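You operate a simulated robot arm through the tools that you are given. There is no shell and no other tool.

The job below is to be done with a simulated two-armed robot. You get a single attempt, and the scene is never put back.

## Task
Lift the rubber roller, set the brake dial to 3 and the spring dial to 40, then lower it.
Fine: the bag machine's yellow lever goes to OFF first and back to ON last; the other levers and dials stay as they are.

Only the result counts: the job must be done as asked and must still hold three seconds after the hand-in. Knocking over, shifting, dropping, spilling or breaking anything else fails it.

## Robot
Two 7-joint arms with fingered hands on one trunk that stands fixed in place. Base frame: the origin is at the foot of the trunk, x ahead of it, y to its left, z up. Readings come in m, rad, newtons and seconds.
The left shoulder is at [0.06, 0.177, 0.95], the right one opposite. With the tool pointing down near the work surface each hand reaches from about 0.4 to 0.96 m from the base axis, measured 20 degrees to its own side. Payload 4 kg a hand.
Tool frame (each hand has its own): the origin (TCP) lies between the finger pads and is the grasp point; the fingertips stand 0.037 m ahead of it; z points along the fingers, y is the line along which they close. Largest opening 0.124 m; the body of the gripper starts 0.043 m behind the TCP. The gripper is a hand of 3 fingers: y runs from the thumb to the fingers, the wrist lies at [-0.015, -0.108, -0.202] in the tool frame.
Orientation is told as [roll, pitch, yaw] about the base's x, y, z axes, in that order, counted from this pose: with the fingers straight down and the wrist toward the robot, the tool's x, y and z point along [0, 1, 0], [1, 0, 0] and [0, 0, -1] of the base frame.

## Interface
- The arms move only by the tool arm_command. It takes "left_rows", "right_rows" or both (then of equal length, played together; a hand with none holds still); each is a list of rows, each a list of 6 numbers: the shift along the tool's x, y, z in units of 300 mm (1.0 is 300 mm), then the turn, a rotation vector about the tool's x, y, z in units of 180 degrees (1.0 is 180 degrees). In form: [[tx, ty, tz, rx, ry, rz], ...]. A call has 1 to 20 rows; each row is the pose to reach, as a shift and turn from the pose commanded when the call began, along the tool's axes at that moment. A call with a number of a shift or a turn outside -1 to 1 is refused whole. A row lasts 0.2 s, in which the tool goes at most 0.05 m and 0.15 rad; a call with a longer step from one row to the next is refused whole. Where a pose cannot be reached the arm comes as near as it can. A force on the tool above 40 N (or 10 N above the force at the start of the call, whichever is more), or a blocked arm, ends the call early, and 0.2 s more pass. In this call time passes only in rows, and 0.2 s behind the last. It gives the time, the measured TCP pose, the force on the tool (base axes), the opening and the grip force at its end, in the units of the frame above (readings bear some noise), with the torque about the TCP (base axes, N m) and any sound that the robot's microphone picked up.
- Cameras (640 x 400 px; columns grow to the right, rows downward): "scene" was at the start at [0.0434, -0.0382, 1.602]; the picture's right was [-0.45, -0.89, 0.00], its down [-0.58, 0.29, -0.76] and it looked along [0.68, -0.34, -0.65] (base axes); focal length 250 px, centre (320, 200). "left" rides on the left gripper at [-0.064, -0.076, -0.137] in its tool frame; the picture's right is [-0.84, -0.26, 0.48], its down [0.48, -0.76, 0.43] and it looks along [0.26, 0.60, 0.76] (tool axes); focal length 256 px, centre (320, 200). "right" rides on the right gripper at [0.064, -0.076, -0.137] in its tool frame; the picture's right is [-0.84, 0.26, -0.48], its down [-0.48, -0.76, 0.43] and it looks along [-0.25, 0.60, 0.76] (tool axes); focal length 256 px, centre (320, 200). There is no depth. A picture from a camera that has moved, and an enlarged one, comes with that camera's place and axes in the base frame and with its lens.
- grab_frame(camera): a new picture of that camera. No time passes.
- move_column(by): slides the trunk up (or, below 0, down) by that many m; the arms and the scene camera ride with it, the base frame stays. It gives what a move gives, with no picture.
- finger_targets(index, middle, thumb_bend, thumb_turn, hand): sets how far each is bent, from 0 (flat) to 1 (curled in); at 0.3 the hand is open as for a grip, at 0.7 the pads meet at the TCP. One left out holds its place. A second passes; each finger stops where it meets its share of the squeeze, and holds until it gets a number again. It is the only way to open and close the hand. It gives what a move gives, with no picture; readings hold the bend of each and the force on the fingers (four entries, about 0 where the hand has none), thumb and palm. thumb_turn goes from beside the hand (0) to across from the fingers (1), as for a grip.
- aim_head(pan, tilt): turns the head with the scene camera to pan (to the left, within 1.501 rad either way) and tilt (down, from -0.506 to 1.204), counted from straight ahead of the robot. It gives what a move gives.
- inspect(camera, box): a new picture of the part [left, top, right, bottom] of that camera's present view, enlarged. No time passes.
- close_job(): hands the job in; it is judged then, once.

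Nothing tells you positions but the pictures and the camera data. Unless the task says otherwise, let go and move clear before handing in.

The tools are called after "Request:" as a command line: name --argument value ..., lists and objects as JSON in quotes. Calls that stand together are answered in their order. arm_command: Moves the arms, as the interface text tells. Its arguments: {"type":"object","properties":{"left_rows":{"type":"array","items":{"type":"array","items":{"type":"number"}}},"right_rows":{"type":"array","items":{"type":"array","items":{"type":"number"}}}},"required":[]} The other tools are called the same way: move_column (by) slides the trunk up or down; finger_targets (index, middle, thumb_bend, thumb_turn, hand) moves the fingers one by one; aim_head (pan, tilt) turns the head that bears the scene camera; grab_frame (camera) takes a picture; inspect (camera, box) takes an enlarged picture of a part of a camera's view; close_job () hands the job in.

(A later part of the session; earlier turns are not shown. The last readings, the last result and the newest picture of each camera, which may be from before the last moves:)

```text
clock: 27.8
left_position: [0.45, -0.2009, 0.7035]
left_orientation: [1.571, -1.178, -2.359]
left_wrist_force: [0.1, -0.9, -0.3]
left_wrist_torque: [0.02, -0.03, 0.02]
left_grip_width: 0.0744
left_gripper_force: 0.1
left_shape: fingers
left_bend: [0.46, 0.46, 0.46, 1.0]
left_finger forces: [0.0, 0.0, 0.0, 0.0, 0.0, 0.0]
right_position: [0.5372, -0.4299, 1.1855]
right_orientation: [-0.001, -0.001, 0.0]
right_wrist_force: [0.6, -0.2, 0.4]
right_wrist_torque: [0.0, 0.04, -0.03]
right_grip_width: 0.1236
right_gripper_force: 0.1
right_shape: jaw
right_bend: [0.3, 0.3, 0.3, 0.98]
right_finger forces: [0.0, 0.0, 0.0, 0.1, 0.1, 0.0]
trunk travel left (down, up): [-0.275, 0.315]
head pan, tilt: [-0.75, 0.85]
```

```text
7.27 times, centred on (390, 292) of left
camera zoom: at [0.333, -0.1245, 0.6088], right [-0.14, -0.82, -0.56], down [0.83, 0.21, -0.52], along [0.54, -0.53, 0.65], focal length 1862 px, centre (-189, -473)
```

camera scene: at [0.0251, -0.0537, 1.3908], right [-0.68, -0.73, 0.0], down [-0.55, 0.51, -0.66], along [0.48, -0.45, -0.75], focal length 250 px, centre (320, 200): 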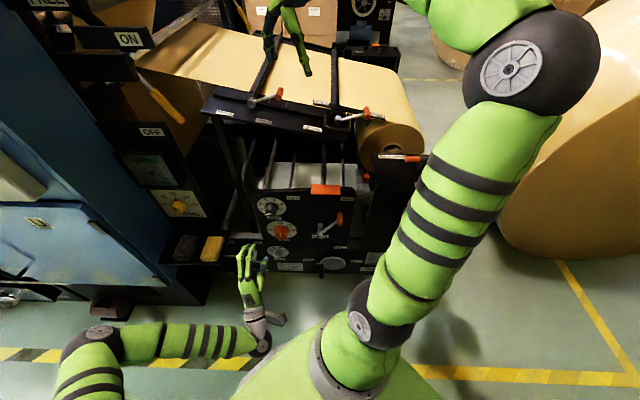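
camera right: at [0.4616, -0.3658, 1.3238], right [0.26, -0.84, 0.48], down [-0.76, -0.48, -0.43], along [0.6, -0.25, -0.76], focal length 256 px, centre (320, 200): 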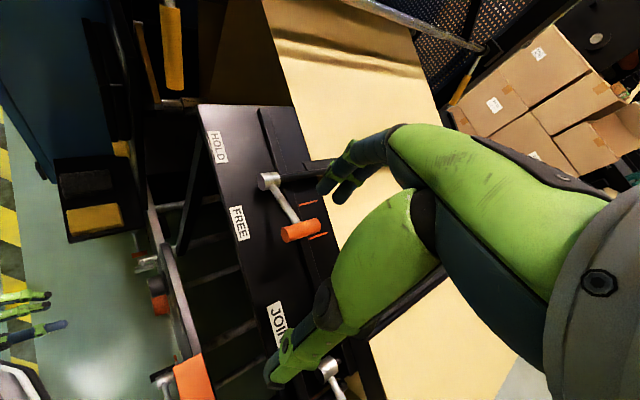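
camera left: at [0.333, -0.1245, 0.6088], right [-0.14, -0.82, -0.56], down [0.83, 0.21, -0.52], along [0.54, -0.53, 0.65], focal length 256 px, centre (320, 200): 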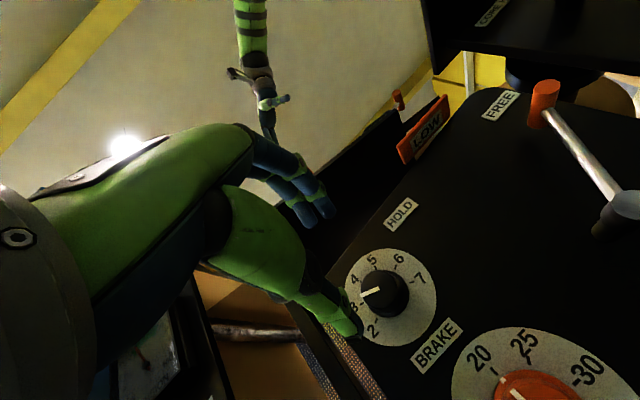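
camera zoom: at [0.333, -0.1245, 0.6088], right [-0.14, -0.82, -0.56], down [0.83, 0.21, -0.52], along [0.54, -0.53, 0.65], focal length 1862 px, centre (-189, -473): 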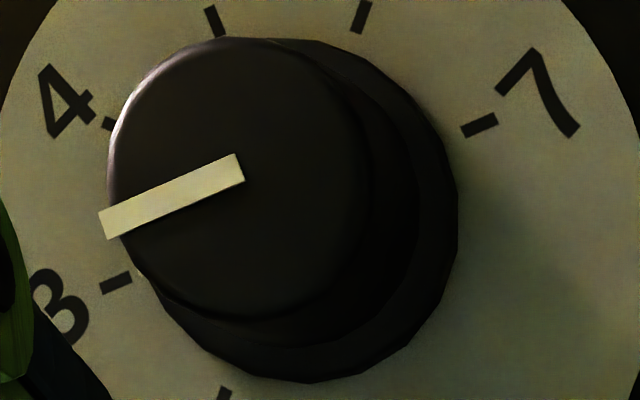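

The pointer reads within about a degree of 3. Next is the SPRING dial: I'll slide the left hand along the machine face to a standoff in front of it.

Request:
arm_command --left_rows '[[0.12, -0.05, 0.0, 0, 0, 0], [0.25, -0.104, 0.0, 0, 0, 0], [0.385, -0.159, 0.0, 0, 0, 0], [0.52, -0.215, 0.0, 0, 0, 0], [0.655, -0.271, 0.0, 0, 0, 0], [0.79, -0.327, 0.0, 0, 0, 0], [0.924, -0.3827, 0.0, 0, 0, 0]]'

Request:
grab_frame --camera "left"

Request:
grab_frame --camera "scene"

```text
clock: 29.4
left_position: [0.662, 0.0093, 0.7038]
left_orientation: [1.569, -1.177, -2.355]
left_wrist_force: [-0.3, 0.7, -0.1]
left_wrist_torque: [0.01, -0.02, 0.0]
left_grip_width: 0.0747
left_gripper_force: 0.3
left_shape: fingers
left_bend: [0.46, 0.46, 0.46, 1.0]
left_finger forces: [0.0, 0.0, 0.0, 0.0, 0.1, 0.1]
right_position: [0.5357, -0.4276, 1.1858]
right_orientation: [0.0, 0.0, -0.001]
right_wrist_force: [-0.7, 0.1, 0.9]
right_wrist_torque: [-0.01, 0.01, 0.01]
right_grip_width: 0.1235
right_gripper_force: 0.0
right_shape: jaw
right_bend: [0.3, 0.3, 0.3, 0.98]
right_finger forces: [0.0, 0.0, 0.0, 0.0, 0.0, 0.0]
trunk travel left (down, up): [-0.275, 0.315]
head pan, tilt: [-0.75, 0.85]
```

```text
taken
camera left: at [0.5459, 0.0855, 0.6094], right [-0.14, -0.82, -0.56], down [0.83, 0.21, -0.52], along [0.54, -0.53, 0.65], focal length 256 px, centre (320, 200)
```

left: 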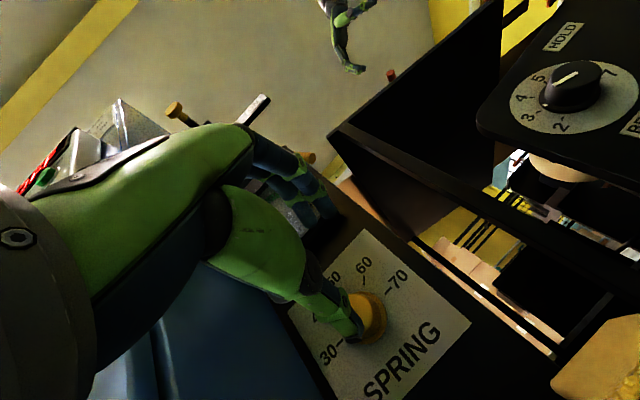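

```text
taken
camera scene: at [0.0252, -0.0536, 1.3908], right [-0.68, -0.73, 0.0], down [-0.55, 0.51, -0.66], along [0.48, -0.45, -0.75], focal length 250 px, centre (320, 200)
```

scene: 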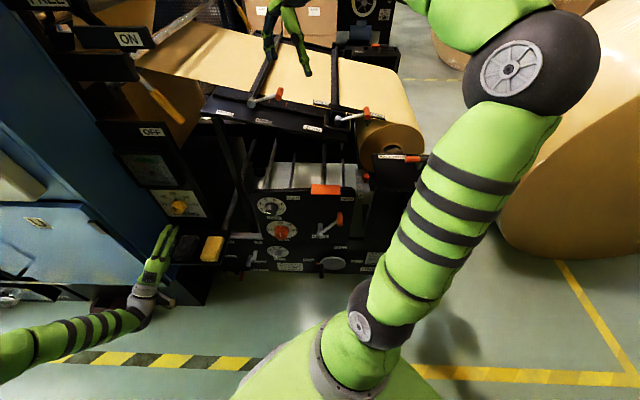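

Request:
inspect --camera "left" --box '[290, 230, 450, 390]'

Request:
inspect --camera "scene" --box '[150, 180, 220, 230]'

Request:
inspect --camera "left" --box '[510, 50, 640, 140]'

```text
2.50 times, centred on (370, 310) of left
camera zoom: at [0.5459, 0.0855, 0.6094], right [-0.14, -0.82, -0.56], down [0.83, 0.21, -0.52], along [0.54, -0.53, 0.65], focal length 640 px, centre (195, -75)
```

zoom: 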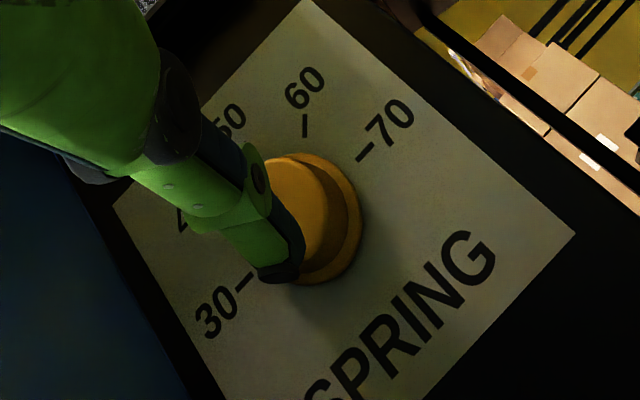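

```text
8.00 times, centred on (185, 205) of scene
camera zoom: at [0.0252, -0.0536, 1.3908], right [-0.68, -0.73, 0.0], down [-0.55, 0.51, -0.66], along [0.48, -0.45, -0.75], focal length 1998 px, centre (1400, 160)
```

zoom: 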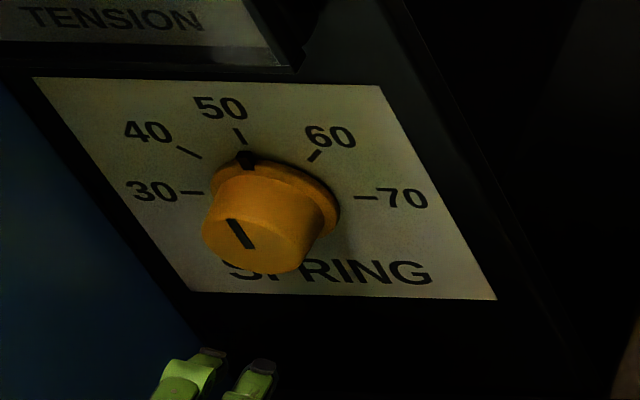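

```text
4.44 times, centred on (575, 95) of left
camera zoom: at [0.5459, 0.0855, 0.6094], right [-0.14, -0.82, -0.56], down [0.83, 0.21, -0.52], along [0.54, -0.53, 0.65], focal length 1138 px, centre (-813, 667)
```

zoom: 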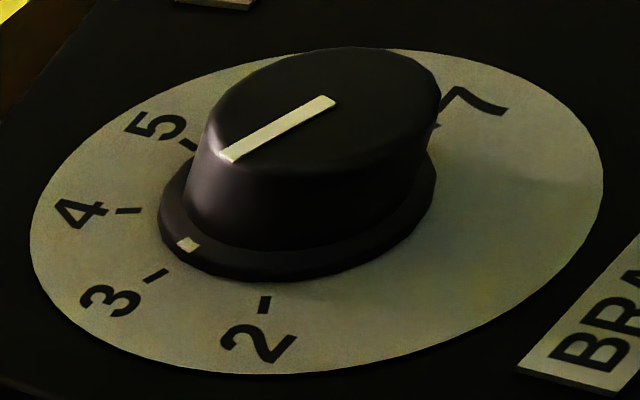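

Brake reads 3. For the spring dial, the ticks are 45 degrees apart with 50 at the top, and two views put its axis at q -0.511, z 0.700, with the plate plane slightly nearer than the brake's. I'll open the fingers a little wider and line up on the axis.

Request:
finger_targets --hand "left" --index 0.42 --middle 0.42 --thumb_bend 0.42

Request:
arm_command --left_rows '[[0.036, -0.0193, 0.0, 0, 0, 0], [0.072, -0.0386, 0.03, 0, 0, 0], [0.1084, -0.0579, 0.09, 0, 0, 0], [0.1084, -0.0579, 0.1617, 0, 0, 0]]'

Request:
grab_frame --camera "left"

Request:
inspect --camera "scene" --box '[120, 170, 240, 290]'

```text
clock: 30.4
left_position: [0.6629, 0.0095, 0.7039]
left_orientation: [1.571, -1.177, -2.357]
left_wrist_force: [0.6, 0.0, 0.0]
left_wrist_torque: [-0.03, 0.0, 0.0]
left_grip_width: 0.0867
left_gripper_force: 0.1
left_shape: fingers
left_bend: [0.42, 0.42, 0.42, 0.99]
left_finger forces: [0.1, 0.0, 0.0, 0.1, 0.0, 0.1]
right_position: [0.5377, -0.4281, 1.186]
right_orientation: [0.0, -0.001, -0.001]
right_wrist_force: [0.0, -0.7, 0.3]
right_wrist_torque: [0.0, 0.02, -0.01]
right_grip_width: 0.1234
right_gripper_force: 0.1
right_shape: jaw
right_bend: [0.3, 0.3, 0.3, 0.98]
right_finger forces: [0.1, 0.0, 0.0, 0.0, 0.0, 0.0]
trunk travel left (down, up): [-0.275, 0.315]
head pan, tilt: [-0.75, 0.85]
```

```text
clock: 31.4
left_position: [0.726, 0.0019, 0.6994]
left_orientation: [1.572, -1.179, -2.357]
left_wrist_force: [0.0, -0.4, 0.9]
left_wrist_torque: [0.01, 0.03, 0.01]
left_grip_width: 0.0867
left_gripper_force: 0.1
left_shape: fingers
left_bend: [0.42, 0.42, 0.42, 0.99]
left_finger forces: [0.1, 0.1, 0.0, 0.1, 0.0, 0.1]
right_position: [0.5372, -0.4294, 1.1864]
right_orientation: [0.0, -0.001, 0.002]
right_wrist_force: [-0.4, 0.0, -0.1]
right_wrist_torque: [0.0, 0.02, 0.03]
right_grip_width: 0.1237
right_gripper_force: 0.0
right_shape: jaw
right_bend: [0.3, 0.3, 0.3, 0.98]
right_finger forces: [0.0, 0.0, 0.0, 0.0, 0.1, 0.1]
trunk travel left (down, up): [-0.275, 0.315]
head pan, tilt: [-0.75, 0.85]
```

```text
taken
camera left: at [0.6083, 0.0786, 0.6053], right [-0.14, -0.82, -0.56], down [0.83, 0.21, -0.52], along [0.54, -0.53, 0.65], focal length 256 px, centre (320, 200)
```

left: 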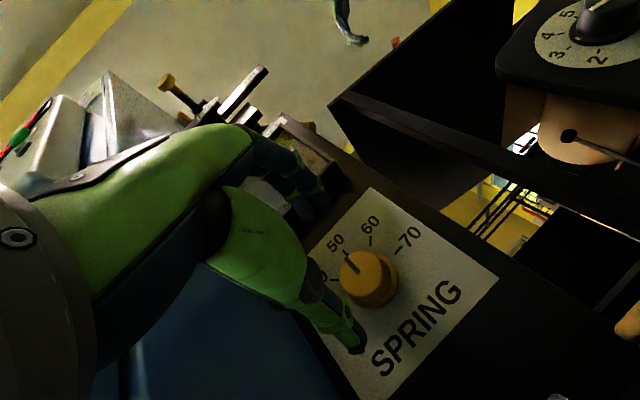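

```text
3.33 times, centred on (180, 230) of scene
camera zoom: at [0.0253, -0.0536, 1.3908], right [-0.68, -0.73, 0.0], down [-0.55, 0.51, -0.66], along [0.48, -0.45, -0.75], focal length 832 px, centre (787, 100)
```

zoom: 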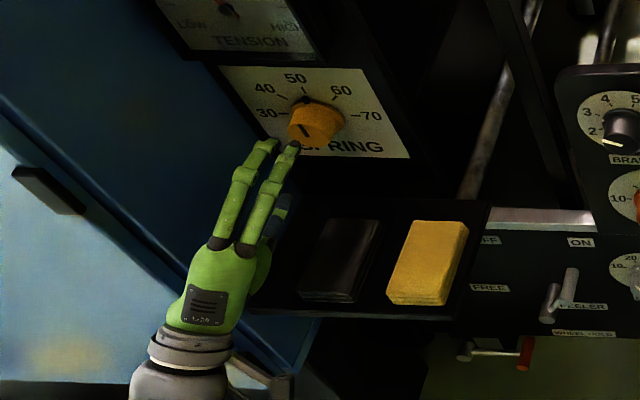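

Request:
inspect --camera "left" --box '[300, 200, 440, 340]'

```text
2.86 times, centred on (370, 270) of left
camera zoom: at [0.6083, 0.0786, 0.6053], right [-0.14, -0.82, -0.56], down [0.83, 0.21, -0.52], along [0.54, -0.53, 0.65], focal length 731 px, centre (177, 0)
```

zoom: 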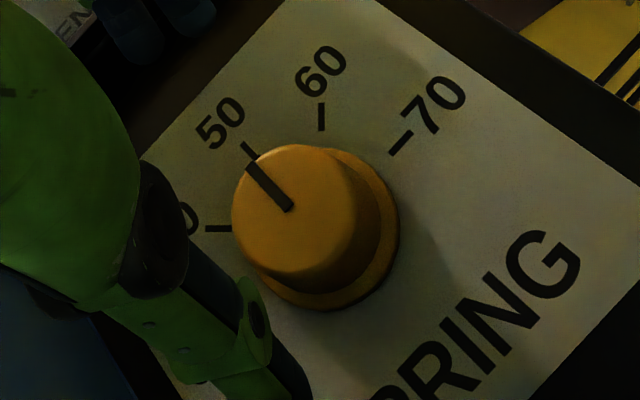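

The knob axis is about 3 mm right of my TCP line, so I'll correct that while advancing onto the knob.

Request:
arm_command --left_rows '[[-0.009, 0.0035, 0.05, 0, 0, 0], [-0.01, 0.004, 0.1, 0, 0, 0], [-0.01, 0.004, 0.15, 0, 0, 0], [-0.01, 0.004, 0.187, 0, 0, 0]]'

Request:
grab_frame --camera "left"

Request:
inspect --camera "scene" --box '[120, 170, 240, 290]'

```text
clock: 32.4
left_position: [0.763, -0.039, 0.7]
left_orientation: [1.572, -1.177, -2.357]
left_wrist_force: [0.5, 0.1, 0.6]
left_wrist_torque: [0.03, 0.0, 0.0]
left_grip_width: 0.0868
left_gripper_force: 0.1
left_shape: fingers
left_bend: [0.42, 0.42, 0.42, 0.99]
left_finger forces: [0.0, 0.0, 0.0, 0.0, 0.0, 0.1]
right_position: [0.5375, -0.4295, 1.1861]
right_orientation: [-0.001, -0.001, 0.0]
right_wrist_force: [0.4, -0.6, -0.1]
right_wrist_torque: [-0.01, 0.0, 0.01]
right_grip_width: 0.1235
right_gripper_force: 0.1
right_shape: jaw
right_bend: [0.3, 0.3, 0.3, 0.98]
right_finger forces: [0.0, 0.1, 0.0, 0.0, 0.0, 0.0]
trunk travel left (down, up): [-0.275, 0.315]
head pan, tilt: [-0.75, 0.85]
```

```text
taken
camera left: at [0.6454, 0.0373, 0.6055], right [-0.14, -0.82, -0.56], down [0.83, 0.21, -0.52], along [0.54, -0.53, 0.65], focal length 256 px, centre (320, 200)
```

left: 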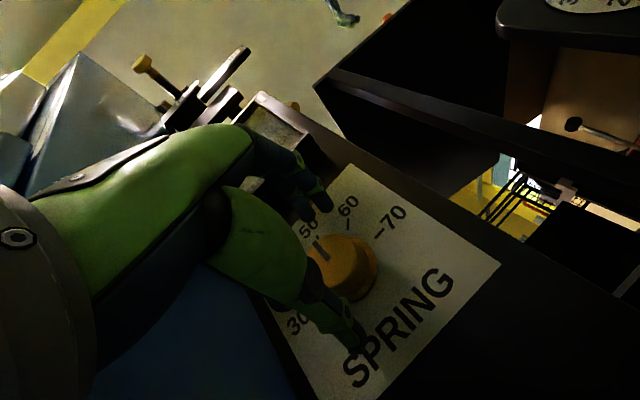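

```text
3.33 times, centred on (180, 230) of scene
camera zoom: at [0.0252, -0.0536, 1.3908], right [-0.68, -0.73, 0.0], down [-0.55, 0.51, -0.66], along [0.48, -0.45, -0.75], focal length 832 px, centre (787, 100)
```

zoom: 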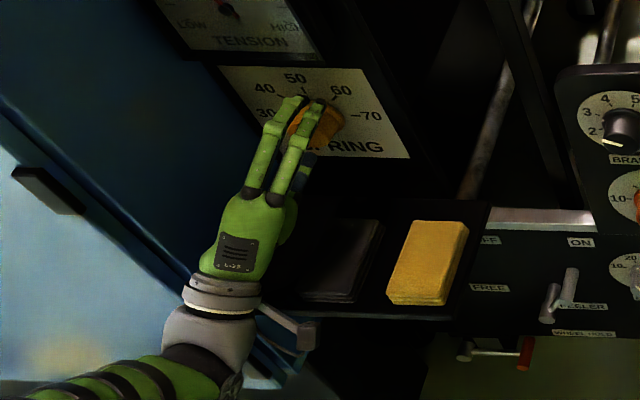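

Request:
arm_command --left_rows '[[0, 0, 0.015, 0, 0, 0]]'

Request:
finger_targets --hand "left" --index 0.72 --middle 0.72 --thumb_bend 0.72

Request:
grab_frame --camera "left"

Request:
inspect --camera "scene" --box '[120, 170, 240, 290]'

```text
clock: 32.8
left_position: [0.7641, -0.0438, 0.6991]
left_orientation: [1.572, -1.179, -2.359]
left_wrist_force: [0.1, 0.6, -0.5]
left_wrist_torque: [-0.01, 0.0, 0.01]
left_grip_width: 0.087
left_gripper_force: 0.0
left_shape: fingers
left_bend: [0.42, 0.42, 0.42, 0.99]
left_finger forces: [0.0, 0.0, 0.0, 0.1, 0.1, 0.1]
right_position: [0.537, -0.4287, 1.1865]
right_orientation: [0.001, -0.001, -0.001]
right_wrist_force: [0.3, 0.4, -0.4]
right_wrist_torque: [0.0, 0.03, -0.01]
right_grip_width: 0.1236
right_gripper_force: 0.1
right_shape: jaw
right_bend: [0.3, 0.3, 0.3, 0.98]
right_finger forces: [0.0, 0.0, 0.0, 0.0, 0.1, 0.1]
trunk travel left (down, up): [-0.275, 0.315]
head pan, tilt: [-0.75, 0.85]
```

```text
clock: 33.8
left_position: [0.7652, -0.0423, 0.7004]
left_orientation: [1.571, -1.179, -2.358]
left_wrist_force: [-4.9, 4.5, 0.2]
left_wrist_torque: [-0.19, -0.21, -0.08]
left_grip_width: 0.0397
left_gripper_force: 22.9
left_shape: fingers
left_bend: [0.6, 0.6, 0.6, 1.0]
left_finger forces: [11.5, 11.8, 0.0, 0.0, 22.0, 0.0]
right_position: [0.5371, -0.4291, 1.1876]
right_orientation: [0.002, 0.001, 0.0]
right_wrist_force: [-0.8, -1.1, 0.3]
right_wrist_torque: [-0.01, 0.0, 0.0]
right_grip_width: 0.1235
right_gripper_force: 0.0
right_shape: jaw
right_bend: [0.3, 0.3, 0.3, 0.98]
right_finger forces: [0.1, 0.0, 0.0, 0.0, 0.1, 0.1]
trunk travel left (down, up): [-0.275, 0.315]
head pan, tilt: [-0.75, 0.85]
```

```text
taken
camera left: at [0.6481, 0.0339, 0.6051], right [-0.14, -0.82, -0.56], down [0.83, 0.21, -0.52], along [0.54, -0.53, 0.65], focal length 256 px, centre (320, 200)
```

left: 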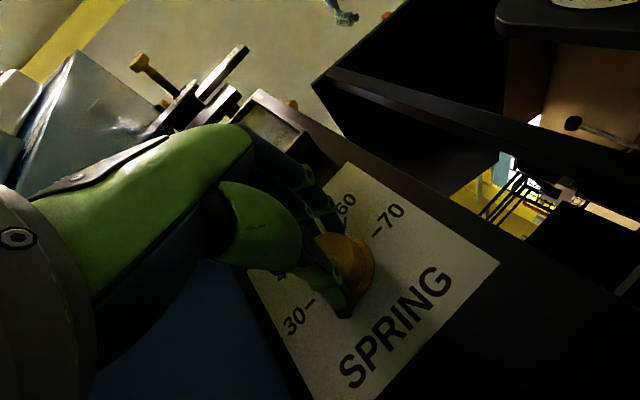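

```text
3.33 times, centred on (180, 230) of scene
camera zoom: at [0.0249, -0.0534, 1.3908], right [-0.68, -0.73, 0.0], down [-0.55, 0.51, -0.66], along [0.48, -0.45, -0.75], focal length 832 px, centre (787, 100)
```

zoom: 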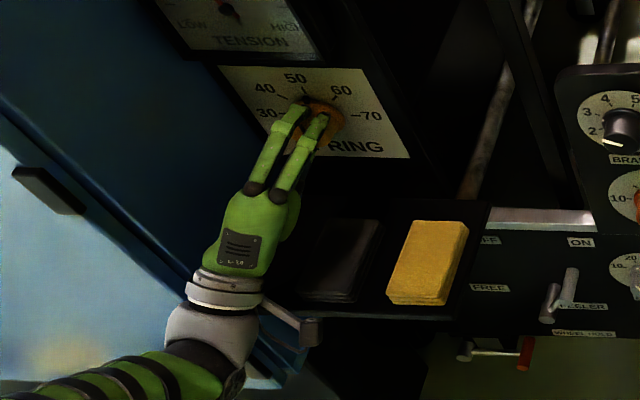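

The spring knob is held squarely with all fingers equally bent. I'll turn it 45 degrees counter-clockwise to 40.

Request:
arm_command --left_rows '[[0, 0, 0, 0, 0, -0.0417], [0, 0, 0, 0, 0, -0.0833], [0, 0, 0, 0, 0, -0.125], [0, 0, 0, 0, 0, -0.1667], [0, 0, 0, 0, 0, -0.2083], [0, 0, 0, 0, 0, -0.25]]'

Request:
grab_frame --camera "left"

Request:
inspect --camera "scene" --box '[120, 170, 240, 290]'

```text
clock: 35.2
left_position: [0.7641, -0.0431, 0.6995]
left_orientation: [-1.571, -1.175, 0.784]
left_wrist_force: [-12.1, 8.5, -1.8]
left_wrist_torque: [-0.08, -0.15, 0.0]
left_grip_width: 0.0397
left_gripper_force: 25.5
left_shape: fingers
left_bend: [0.6, 0.6, 0.6, 1.0]
left_finger forces: [12.1, 11.8, 0.0, 0.0, 27.4, 0.1]
right_position: [0.5369, -0.4285, 1.1865]
right_orientation: [-0.001, 0.001, 0.0]
right_wrist_force: [-0.3, 0.4, 0.0]
right_wrist_torque: [0.01, 0.02, 0.05]
right_grip_width: 0.1236
right_gripper_force: 0.0
right_shape: jaw
right_bend: [0.3, 0.3, 0.3, 0.98]
right_finger forces: [0.0, 0.0, 0.1, 0.1, 0.1, 0.0]
trunk travel left (down, up): [-0.275, 0.315]
head pan, tilt: [-0.75, 0.85]
```

```text
taken
camera left: at [0.6067, -0.0079, 0.6542], right [-0.28, -0.96, 0.09], down [0.42, -0.2, -0.89], along [0.87, -0.21, 0.45], focal length 256 px, centre (320, 200)
```

left: 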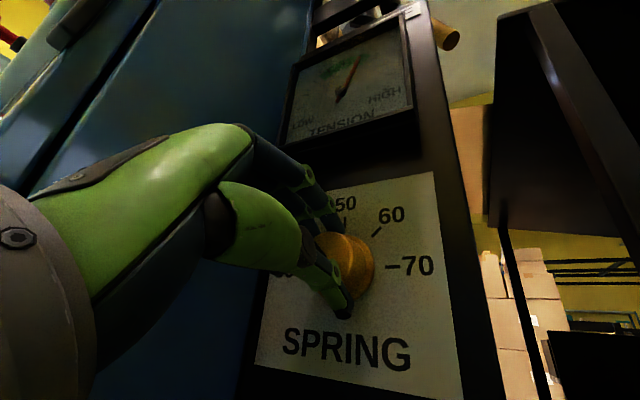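

```text
3.33 times, centred on (180, 230) of scene
camera zoom: at [0.0245, -0.0532, 1.3908], right [-0.68, -0.73, 0.0], down [-0.55, 0.51, -0.66], along [0.48, -0.45, -0.75], focal length 832 px, centre (787, 100)
```

zoom: 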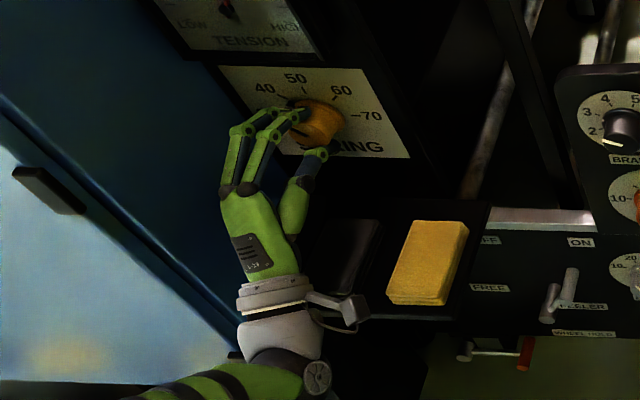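

The turn went through and the gauge needle moved as well. I'll release, back off and read the spring dial.

Request:
finger_targets --hand "left" --index 0.42 --middle 0.42 --thumb_bend 0.42

Request:
arm_command --left_rows '[[0, 0, -0.05, 0, 0, 0], [0, 0, -0.12, 0, 0, 0], [0, 0, -0.22, 0, 0, 0], [0, 0, -0.32, 0, 0, 0]]'

Request:
grab_frame --camera "left"

Request:
inspect --camera "scene" --box '[150, 180, 220, 230]'

```text
clock: 36.2
left_position: [0.7644, -0.044, 0.699]
left_orientation: [-1.57, -1.178, 0.784]
left_wrist_force: [0.9, 0.1, 0.0]
left_wrist_torque: [0.02, 0.01, 0.01]
left_grip_width: 0.0868
left_gripper_force: 0.1
left_shape: fingers
left_bend: [0.42, 0.42, 0.42, 0.99]
left_finger forces: [0.1, 0.0, 0.0, 0.0, 0.1, 0.1]
right_position: [0.5386, -0.4286, 1.1859]
right_orientation: [0.001, -0.001, 0.001]
right_wrist_force: [0.1, -0.7, -0.4]
right_wrist_torque: [-0.03, 0.0, -0.01]
right_grip_width: 0.1237
right_gripper_force: 0.1
right_shape: jaw
right_bend: [0.3, 0.3, 0.3, 0.98]
right_finger forces: [0.0, 0.1, 0.0, 0.1, 0.0, 0.0]
trunk travel left (down, up): [-0.275, 0.315]
head pan, tilt: [-0.75, 0.85]
```

```text
clock: 37.2
left_position: [0.6966, 0.026, 0.7006]
left_orientation: [-1.571, -1.178, 0.782]
left_wrist_force: [-0.3, -0.2, 0.0]
left_wrist_torque: [-0.01, -0.01, 0.02]
left_grip_width: 0.0869
left_gripper_force: 0.0
left_shape: fingers
left_bend: [0.42, 0.42, 0.42, 0.99]
left_finger forces: [0.0, 0.1, 0.0, 0.0, 0.0, 0.0]
right_position: [0.5365, -0.4295, 1.1862]
right_orientation: [0.0, -0.001, 0.0]
right_wrist_force: [-0.1, 0.3, 0.3]
right_wrist_torque: [-0.01, -0.01, -0.04]
right_grip_width: 0.1236
right_gripper_force: 0.1
right_shape: jaw
right_bend: [0.3, 0.3, 0.3, 0.98]
right_finger forces: [0.1, 0.0, 0.1, 0.0, 0.0, 0.0]
trunk travel left (down, up): [-0.275, 0.315]
head pan, tilt: [-0.75, 0.85]
```

```text
taken
camera left: at [0.5389, 0.0614, 0.6554], right [-0.28, -0.96, 0.08], down [0.42, -0.2, -0.89], along [0.87, -0.21, 0.45], focal length 256 px, centre (320, 200)
```

left: 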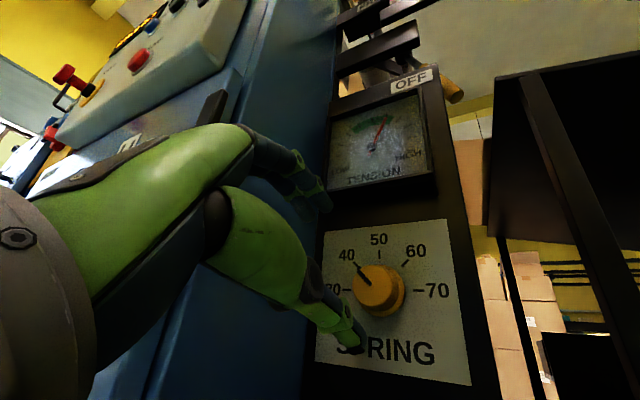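

```text
8.00 times, centred on (185, 205) of scene
camera zoom: at [0.0251, -0.0536, 1.3908], right [-0.68, -0.73, 0.0], down [-0.55, 0.51, -0.66], along [0.48, -0.45, -0.75], focal length 1998 px, centre (1400, 160)
```

zoom: 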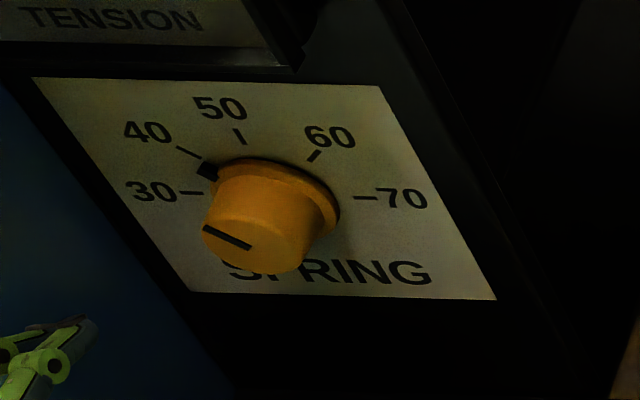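

Request:
inspect --camera "left" --box '[320, 230, 440, 340]'

Request:
inspect --camera "left" --box '[310, 0, 500, 200]'

```text
3.64 times, centred on (380, 285) of left
camera zoom: at [0.5389, 0.0614, 0.6554], right [-0.28, -0.96, 0.08], down [0.42, -0.2, -0.89], along [0.87, -0.21, 0.45], focal length 931 px, centre (102, -109)
```

zoom: 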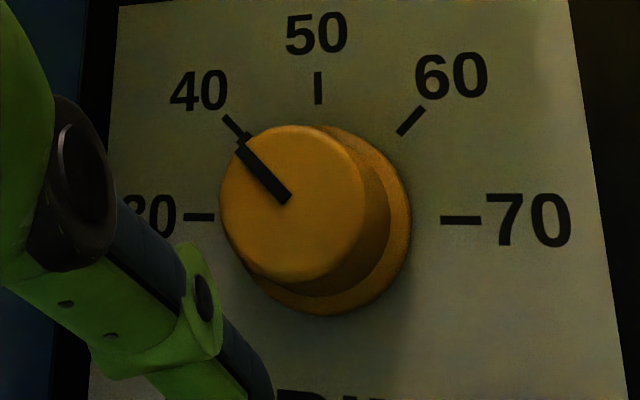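

```text
2.00 times, centred on (405, 100) of left
camera zoom: at [0.5389, 0.0614, 0.6554], right [-0.28, -0.96, 0.08], down [0.42, -0.2, -0.89], along [0.87, -0.21, 0.45], focal length 512 px, centre (150, 400)
```

zoom: 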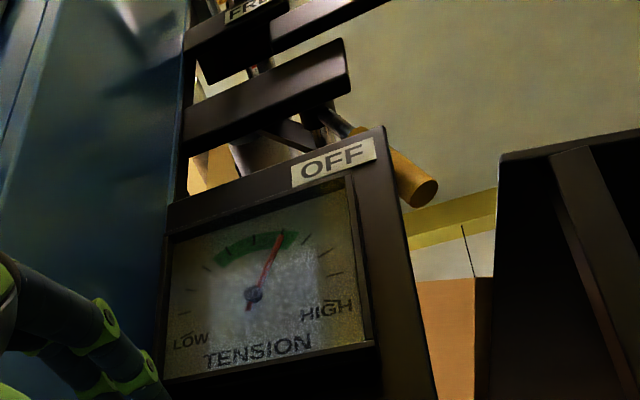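

The spring dial reads 40 and the brake 3. Now for the lever: I'll raise the left hand to look into the gap between the OFF plate and the bearing block, where I could push the lever back up from its left side.

Request:
arm_command --left_rows '[[-0.02, 0.06, -0.08, 0, 0, 0.0], [-0.055, 0.2, -0.08, 0, 0, 0.025], [-0.09, 0.35, -0.08, 0, 0, 0.05], [-0.127, 0.5, -0.08, 0, 0, 0.075], [-0.163, 0.65, -0.08, 0, 0, 0.1], [-0.199, 0.79, -0.08, 0, 0, 0.125], [-0.199, 0.82, -0.08, 0, 0, 0.125]]'

Request:
grab_frame --camera "left"

Request:
inspect --camera "left" --box '[330, 100, 530, 280]'

Request:
inspect --camera "right" --box '[80, 0, 240, 110]'

Request:
inspect --camera "scene" --box '[60, 20, 220, 140]'

```text
clock: 38.8
left_position: [0.7071, 0.0681, 0.95]
left_orientation: [1.872, -1.569, -2.66]
left_wrist_force: [-0.4, -0.3, -0.1]
left_wrist_torque: [0.02, 0.0, 0.02]
left_grip_width: 0.0869
left_gripper_force: 0.1
left_shape: fingers
left_bend: [0.42, 0.42, 0.42, 0.99]
left_finger forces: [0.1, 0.0, 0.0, 0.1, 0.0, 0.0]
right_position: [0.5373, -0.4285, 1.1867]
right_orientation: [0.002, 0.001, -0.001]
right_wrist_force: [0.6, -1.0, -0.7]
right_wrist_torque: [0.0, -0.02, 0.03]
right_grip_width: 0.1236
right_gripper_force: 0.0
right_shape: jaw
right_bend: [0.3, 0.3, 0.3, 0.98]
right_finger forces: [0.1, 0.0, 0.0, 0.0, 0.0, 0.0]
trunk travel left (down, up): [-0.275, 0.315]
head pan, tilt: [-0.75, 0.85]
```

```text
taken
camera left: at [0.5672, 0.1211, 0.874], right [-0.25, -0.93, -0.26], down [0.65, 0.03, -0.76], along [0.72, -0.36, 0.6], focal length 256 px, centre (320, 200)
```

left: 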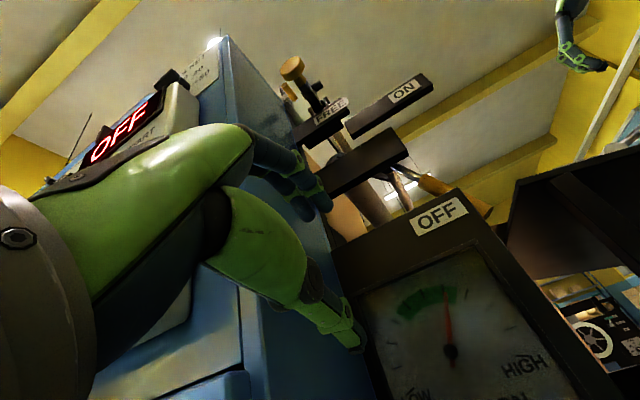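

```text
2.22 times, centred on (430, 190) of left
camera zoom: at [0.5672, 0.1211, 0.874], right [-0.25, -0.93, -0.26], down [0.65, 0.03, -0.76], along [0.72, -0.36, 0.6], focal length 569 px, centre (76, 222)
```

zoom: 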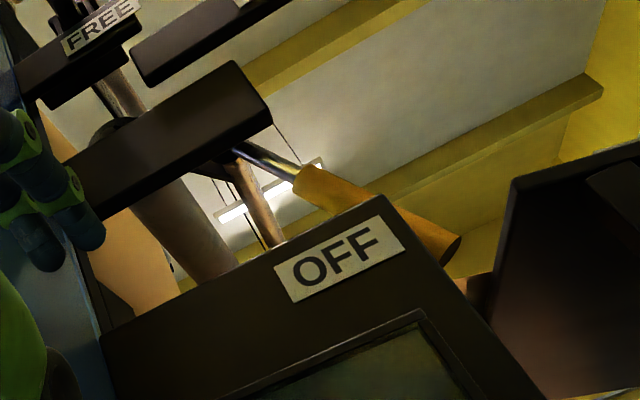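

```text
3.64 times, centred on (160, 55) of right
camera zoom: at [0.4616, -0.3658, 1.3237], right [0.26, -0.84, 0.48], down [-0.76, -0.48, -0.43], along [0.6, -0.25, -0.76], focal length 931 px, centre (902, 727)
```

zoom: 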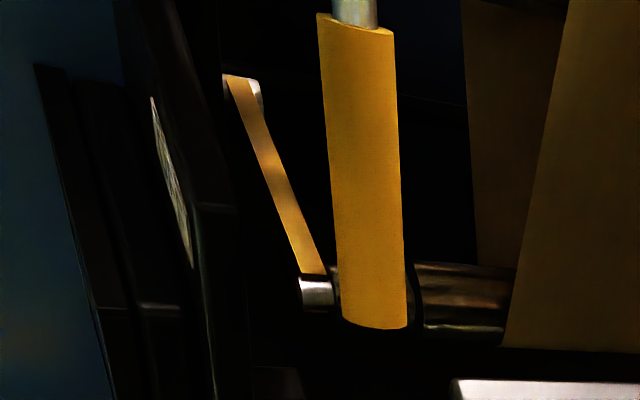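

```text
3.33 times, centred on (140, 80) of scene
camera zoom: at [0.025, -0.0537, 1.3908], right [-0.68, -0.73, 0.0], down [-0.55, 0.51, -0.66], along [0.48, -0.45, -0.75], focal length 832 px, centre (920, 600)
```

zoom: 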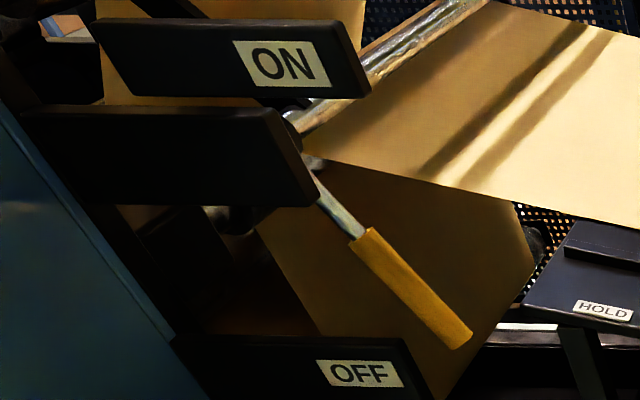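

I can see through the window between the bearing block and the OFF plate, and the lever's left side is reachable there from the front. I'll look closer to make sure nothing else sits in it.

Request:
inspect --camera "scene" --box '[90, 50, 190, 130]'

Request:
inspect --camera "left" --box '[320, 130, 440, 250]'

Request:
aim_head --pan -0.35 --tilt 0.45

Request:
grab_frame --camera "scene"

```text
5.00 times, centred on (140, 90) of scene
camera zoom: at [0.025, -0.0537, 1.3908], right [-0.68, -0.73, 0.0], down [-0.55, 0.51, -0.66], along [0.48, -0.45, -0.75], focal length 1248 px, centre (1220, 750)
```

zoom: 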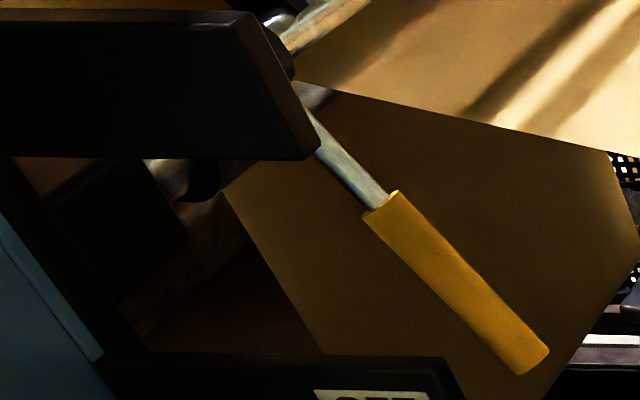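

```text
3.33 times, centred on (380, 190) of left
camera zoom: at [0.5672, 0.1211, 0.874], right [-0.25, -0.93, -0.26], down [0.65, 0.03, -0.76], along [0.72, -0.36, 0.6], focal length 853 px, centre (120, 233)
```

zoom: 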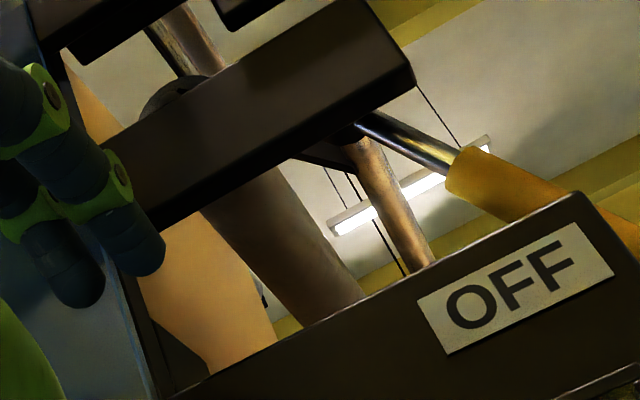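

```text
clock: 39.6
left_position: [0.7085, 0.0684, 0.9489]
left_orientation: [-1.759, -1.571, 0.972]
left_wrist_force: [-0.1, 0.5, 0.3]
left_wrist_torque: [-0.05, 0.02, 0.0]
left_grip_width: 0.0869
left_gripper_force: 0.1
left_shape: fingers
left_bend: [0.42, 0.42, 0.42, 0.99]
left_finger forces: [0.0, 0.1, 0.1, 0.0, 0.0, 0.1]
right_position: [0.5377, -0.4292, 1.1866]
right_orientation: [0.0, -0.001, 0.0]
right_wrist_force: [1.3, -0.9, -0.5]
right_wrist_torque: [-0.01, 0.01, -0.02]
right_grip_width: 0.1237
right_gripper_force: 0.1
right_shape: jaw
right_bend: [0.3, 0.3, 0.3, 0.98]
right_finger forces: [0.0, 0.0, 0.0, 0.0, 0.0, 0.1]
trunk travel left (down, up): [-0.275, 0.315]
head pan, tilt: [-0.351, 0.45]
```

```text
taken
camera scene: at [0.0543, -0.0319, 1.4252], right [-0.34, -0.94, 0.0], down [-0.41, 0.15, -0.9], along [0.84, -0.31, -0.44], focal length 250 px, centre (320, 200)
```

scene: 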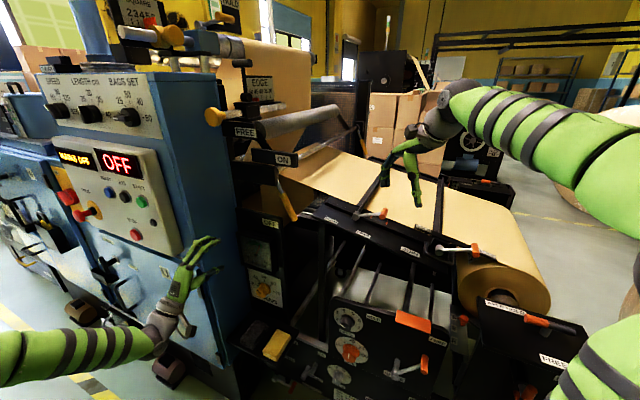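

The window is clear apart from a roller further left. I'll cage the lever loosely: roll the hand about 63 degrees so the fingers lie right of the lever and the thumb left of it, above the OFF plate's top edge, starting from a standoff.

Request:
finger_targets --hand "left" --index 0.5 --middle 0.5 --thumb_bend 0.5

Request:
arm_command --left_rows '[[-0.05, 0.04, 0, 0, 0, 0.035], [-0.1, 0.08, 0, 0, 0, 0.07], [-0.15, 0.12, 0, 0, 0, 0.105], [-0.2, 0.16, 0, 0, 0, 0.14], [-0.25, 0.2, 0, 0, 0, 0.175], [-0.3, 0.25, 0, 0, 0, 0.21], [-0.35, 0.3, 0, 0, 0, 0.245], [-0.39, 0.33, 0.05, 0, 0, 0.28], [-0.407, 0.352, 0.13, 0, 0, 0.315], [-0.407, 0.352, 0.225, 0, 0, 0.35]]'

Request:
grab_frame --camera "left"

Request:
inspect --camera "scene" --box '[220, 130, 360, 260]'

Request:
inspect --camera "right" --box '[60, 0, 260, 120]'

```text
clock: 40.6
left_position: [0.7066, 0.0699, 0.9491]
left_orientation: [-1.923, -1.569, 1.138]
left_wrist_force: [1.2, -0.1, 0.0]
left_wrist_torque: [-0.03, 0.01, -0.03]
left_grip_width: 0.0619
left_gripper_force: 0.1
left_shape: fingers
left_bend: [0.5, 0.5, 0.5, 1.0]
left_finger forces: [0.1, 0.1, 0.0, 0.0, 0.0, 0.0]
right_position: [0.5367, -0.4287, 1.187]
right_orientation: [0.001, -0.001, 0.0]
right_wrist_force: [0.2, -0.6, -0.2]
right_wrist_torque: [0.03, -0.01, -0.01]
right_grip_width: 0.1239
right_gripper_force: 0.0
right_shape: jaw
right_bend: [0.3, 0.3, 0.3, 0.98]
right_finger forces: [0.0, 0.1, 0.0, 0.0, 0.0, 0.0]
trunk travel left (down, up): [-0.275, 0.315]
head pan, tilt: [-0.351, 0.45]
```

```text
clock: 42.8
left_position: [0.6696, -0.0643, 1.0556]
left_orientation: [1.573, -0.47, -2.358]
left_wrist_force: [0.3, -0.3, 0.1]
left_wrist_torque: [-0.01, -0.03, 0.0]
left_grip_width: 0.0624
left_gripper_force: 0.0
left_shape: fingers
left_bend: [0.5, 0.5, 0.5, 1.0]
left_finger forces: [0.0, 0.0, 0.1, 0.0, 0.0, 0.0]
right_position: [0.5371, -0.4296, 1.186]
right_orientation: [-0.001, 0.001, 0.002]
right_wrist_force: [0.9, -0.1, -0.4]
right_wrist_torque: [-0.02, 0.0, -0.02]
right_grip_width: 0.1235
right_gripper_force: 0.1
right_shape: jaw
right_bend: [0.3, 0.3, 0.3, 0.98]
right_finger forces: [0.0, 0.1, 0.0, 0.0, 0.1, 0.1]
trunk travel left (down, up): [-0.275, 0.315]
head pan, tilt: [-0.351, 0.45]
```

```text
taken
camera left: at [0.6016, 0.0605, 0.9641], right [0.23, -0.45, -0.86], down [0.94, 0.33, 0.09], along [0.24, -0.83, 0.5], focal length 256 px, centre (320, 200)
```

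left: 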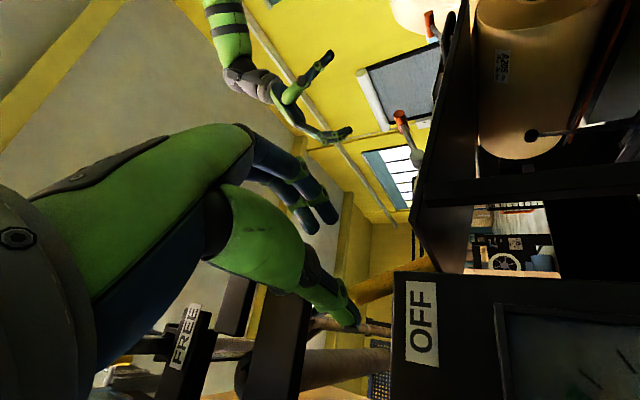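

```text
3.08 times, centred on (290, 195) of scene
camera zoom: at [0.0544, -0.032, 1.4252], right [-0.34, -0.94, 0.0], down [-0.41, 0.15, -0.9], along [0.85, -0.31, -0.44], focal length 768 px, centre (412, 215)
```

zoom: 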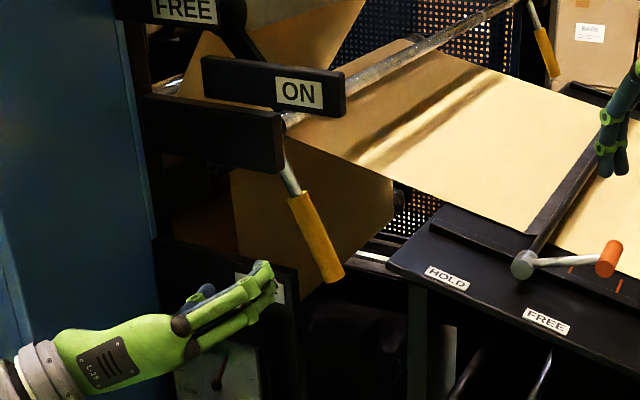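

```text
3.20 times, centred on (160, 60) of right
camera zoom: at [0.4619, -0.3658, 1.3235], right [0.26, -0.84, 0.48], down [-0.76, -0.48, -0.43], along [0.6, -0.25, -0.76], focal length 819 px, centre (832, 648)
```

zoom: 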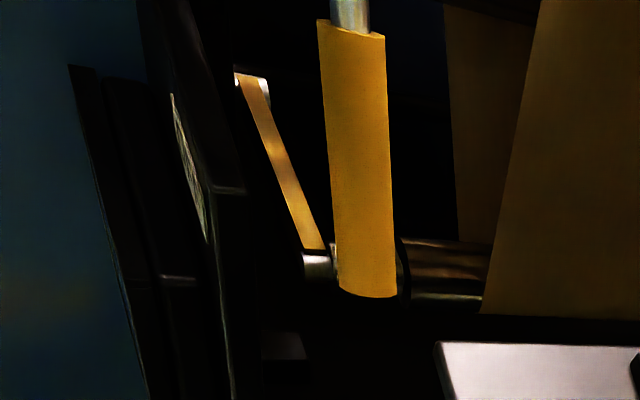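

The predicted lever positions match the image to within a few pixels. I'll advance 13 cm so the lever sits between finger and thumb.

Request:
arm_command --left_rows '[[0, 0, 0.1, 0, 0, 0], [0, 0, 0.2, 0, 0, 0], [0, 0, 0.29, 0, 0, 0], [0, 0, 0.37, 0, 0, 0], [0, 0, 0.443, 0, 0, 0]]'

Request:
grab_frame --camera "left"

Request:
inspect --camera "scene" --box '[220, 130, 360, 260]'

Request:
inspect --camera "right" --box '[60, 0, 260, 120]'

```text
clock: 44.0
left_position: [0.7637, -0.1596, 1.0541]
left_orientation: [1.57, -0.47, -2.357]
left_wrist_force: [0.7, 0.1, -0.7]
left_wrist_torque: [0.0, -0.02, -0.03]
left_grip_width: 0.0623
left_gripper_force: 0.1
left_shape: fingers
left_bend: [0.5, 0.5, 0.5, 1.0]
left_finger forces: [0.0, 0.1, 0.1, 0.0, 0.0, 0.1]
right_position: [0.5374, -0.4291, 1.1873]
right_orientation: [0.001, 0.001, 0.0]
right_wrist_force: [0.7, 0.1, 0.9]
right_wrist_torque: [-0.01, 0.0, -0.01]
right_grip_width: 0.1236
right_gripper_force: 0.0
right_shape: jaw
right_bend: [0.3, 0.3, 0.3, 0.98]
right_finger forces: [0.0, 0.1, 0.1, 0.0, 0.1, 0.0]
trunk travel left (down, up): [-0.275, 0.315]
head pan, tilt: [-0.351, 0.45]
```

```text
taken
camera left: at [0.6957, -0.035, 0.9642], right [0.23, -0.45, -0.86], down [0.94, 0.33, 0.09], along [0.24, -0.83, 0.5], focal length 256 px, centre (320, 200)
```

left: 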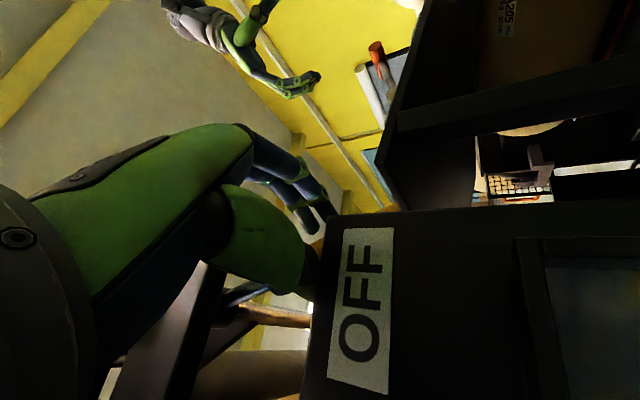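

```text
3.08 times, centred on (290, 195) of scene
camera zoom: at [0.0544, -0.032, 1.4252], right [-0.34, -0.94, 0.0], down [-0.41, 0.15, -0.9], along [0.85, -0.31, -0.44], focal length 768 px, centre (412, 215)
```

zoom: 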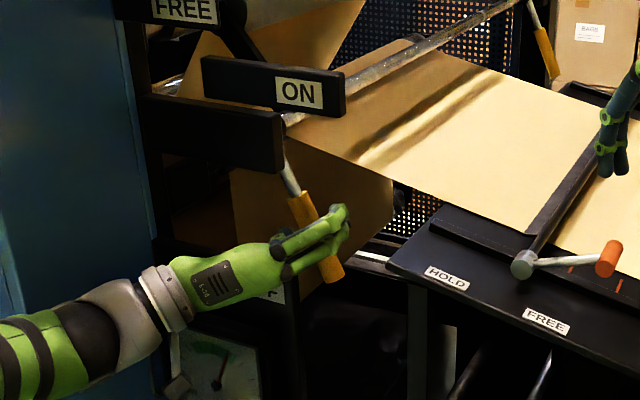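

```text
3.20 times, centred on (160, 60) of right
camera zoom: at [0.4619, -0.3658, 1.3236], right [0.26, -0.84, 0.48], down [-0.76, -0.48, -0.43], along [0.6, -0.25, -0.76], focal length 819 px, centre (832, 648)
```

zoom: 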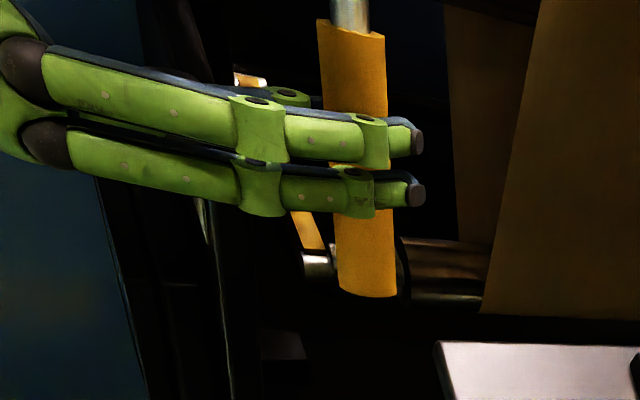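

The lever is neatly caged with no contact. I'll narrow the cage a little and then swing the lever up along its arc, rolling the hand with it.

Request:
finger_targets --hand "left" --index 0.57 --middle 0.57 --thumb_bend 0.57

Request:
arm_command --left_rows '[[-0.004, 0.0507, 0, 0, 0, -0.0411], [-0.005, 0.1073, 0, 0, 0, -0.0856], [-0.001, 0.1657, 0, 0, 0, -0.13]]'

Request:
inspect --camera "scene" --box '[220, 130, 360, 260]'

Request:
inspect --camera "right" --box '[60, 0, 260, 120]'

```text
clock: 45.0
left_position: [0.7628, -0.1603, 1.054]
left_orientation: [1.572, -0.47, -2.357]
left_wrist_force: [0.1, 0.3, -0.4]
left_wrist_torque: [-0.03, 0.0, 0.01]
left_grip_width: 0.0438
left_gripper_force: 0.0
left_shape: fingers
left_bend: [0.56, 0.56, 0.56, 1.0]
left_finger forces: [0.0, 0.0, 0.1, 0.0, 0.0, 0.1]
right_position: [0.5366, -0.4285, 1.1868]
right_orientation: [-0.001, 0.001, 0.001]
right_wrist_force: [0.7, 1.4, -1.1]
right_wrist_torque: [-0.03, 0.02, 0.01]
right_grip_width: 0.1237
right_gripper_force: 0.1
right_shape: jaw
right_bend: [0.3, 0.3, 0.3, 0.98]
right_finger forces: [0.1, 0.1, 0.1, 0.0, 0.0, 0.1]
trunk travel left (down, up): [-0.275, 0.315]
head pan, tilt: [-0.351, 0.45]
```

```text
clock: 45.8
left_position: [0.7275, -0.1941, 1.0787]
left_orientation: [1.575, -0.883, -2.368]
left_wrist_force: [1.3, 3.7, -1.0]
left_wrist_torque: [0.07, -0.02, 0.12]
left_grip_width: 0.0471
left_gripper_force: 1.4
left_shape: fingers
left_bend: [0.56, 0.56, 0.56, 1.0]
left_finger forces: [0.0, 0.1, 0.0, 0.0, 2.6, 0.0]
right_position: [0.5363, -0.4296, 1.1865]
right_orientation: [0.0, 0.0, -0.001]
right_wrist_force: [-0.6, -0.1, 0.7]
right_wrist_torque: [-0.01, -0.03, 0.01]
right_grip_width: 0.1234
right_gripper_force: 0.0
right_shape: jaw
right_bend: [0.3, 0.3, 0.3, 0.98]
right_finger forces: [0.0, 0.0, 0.0, 0.0, 0.1, 0.0]
trunk travel left (down, up): [-0.275, 0.315]
head pan, tilt: [-0.351, 0.45]
```

```text
3.08 times, centred on (290, 195) of scene
camera zoom: at [0.0537, -0.032, 1.4253], right [-0.34, -0.94, 0.0], down [-0.41, 0.15, -0.9], along [0.85, -0.31, -0.43], focal length 768 px, centre (412, 215)
```

zoom: 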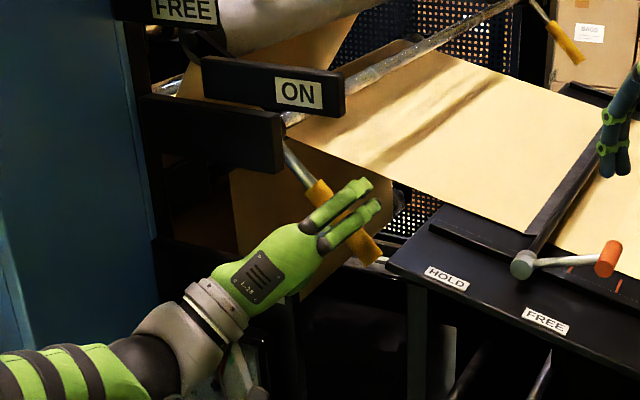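

```text
3.20 times, centred on (160, 60) of right
camera zoom: at [0.4602, -0.3669, 1.324], right [0.26, -0.84, 0.48], down [-0.76, -0.48, -0.43], along [0.6, -0.26, -0.76], focal length 819 px, centre (832, 648)
```

zoom: 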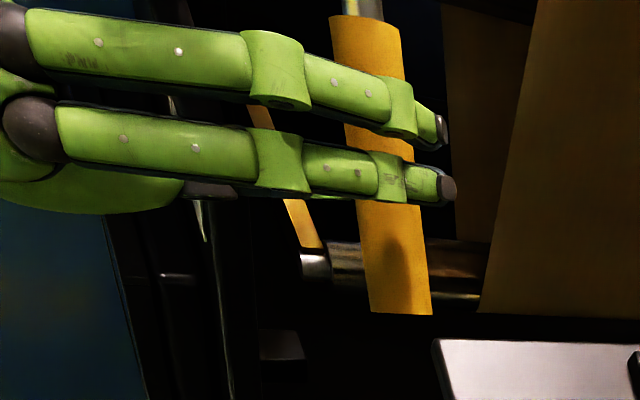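

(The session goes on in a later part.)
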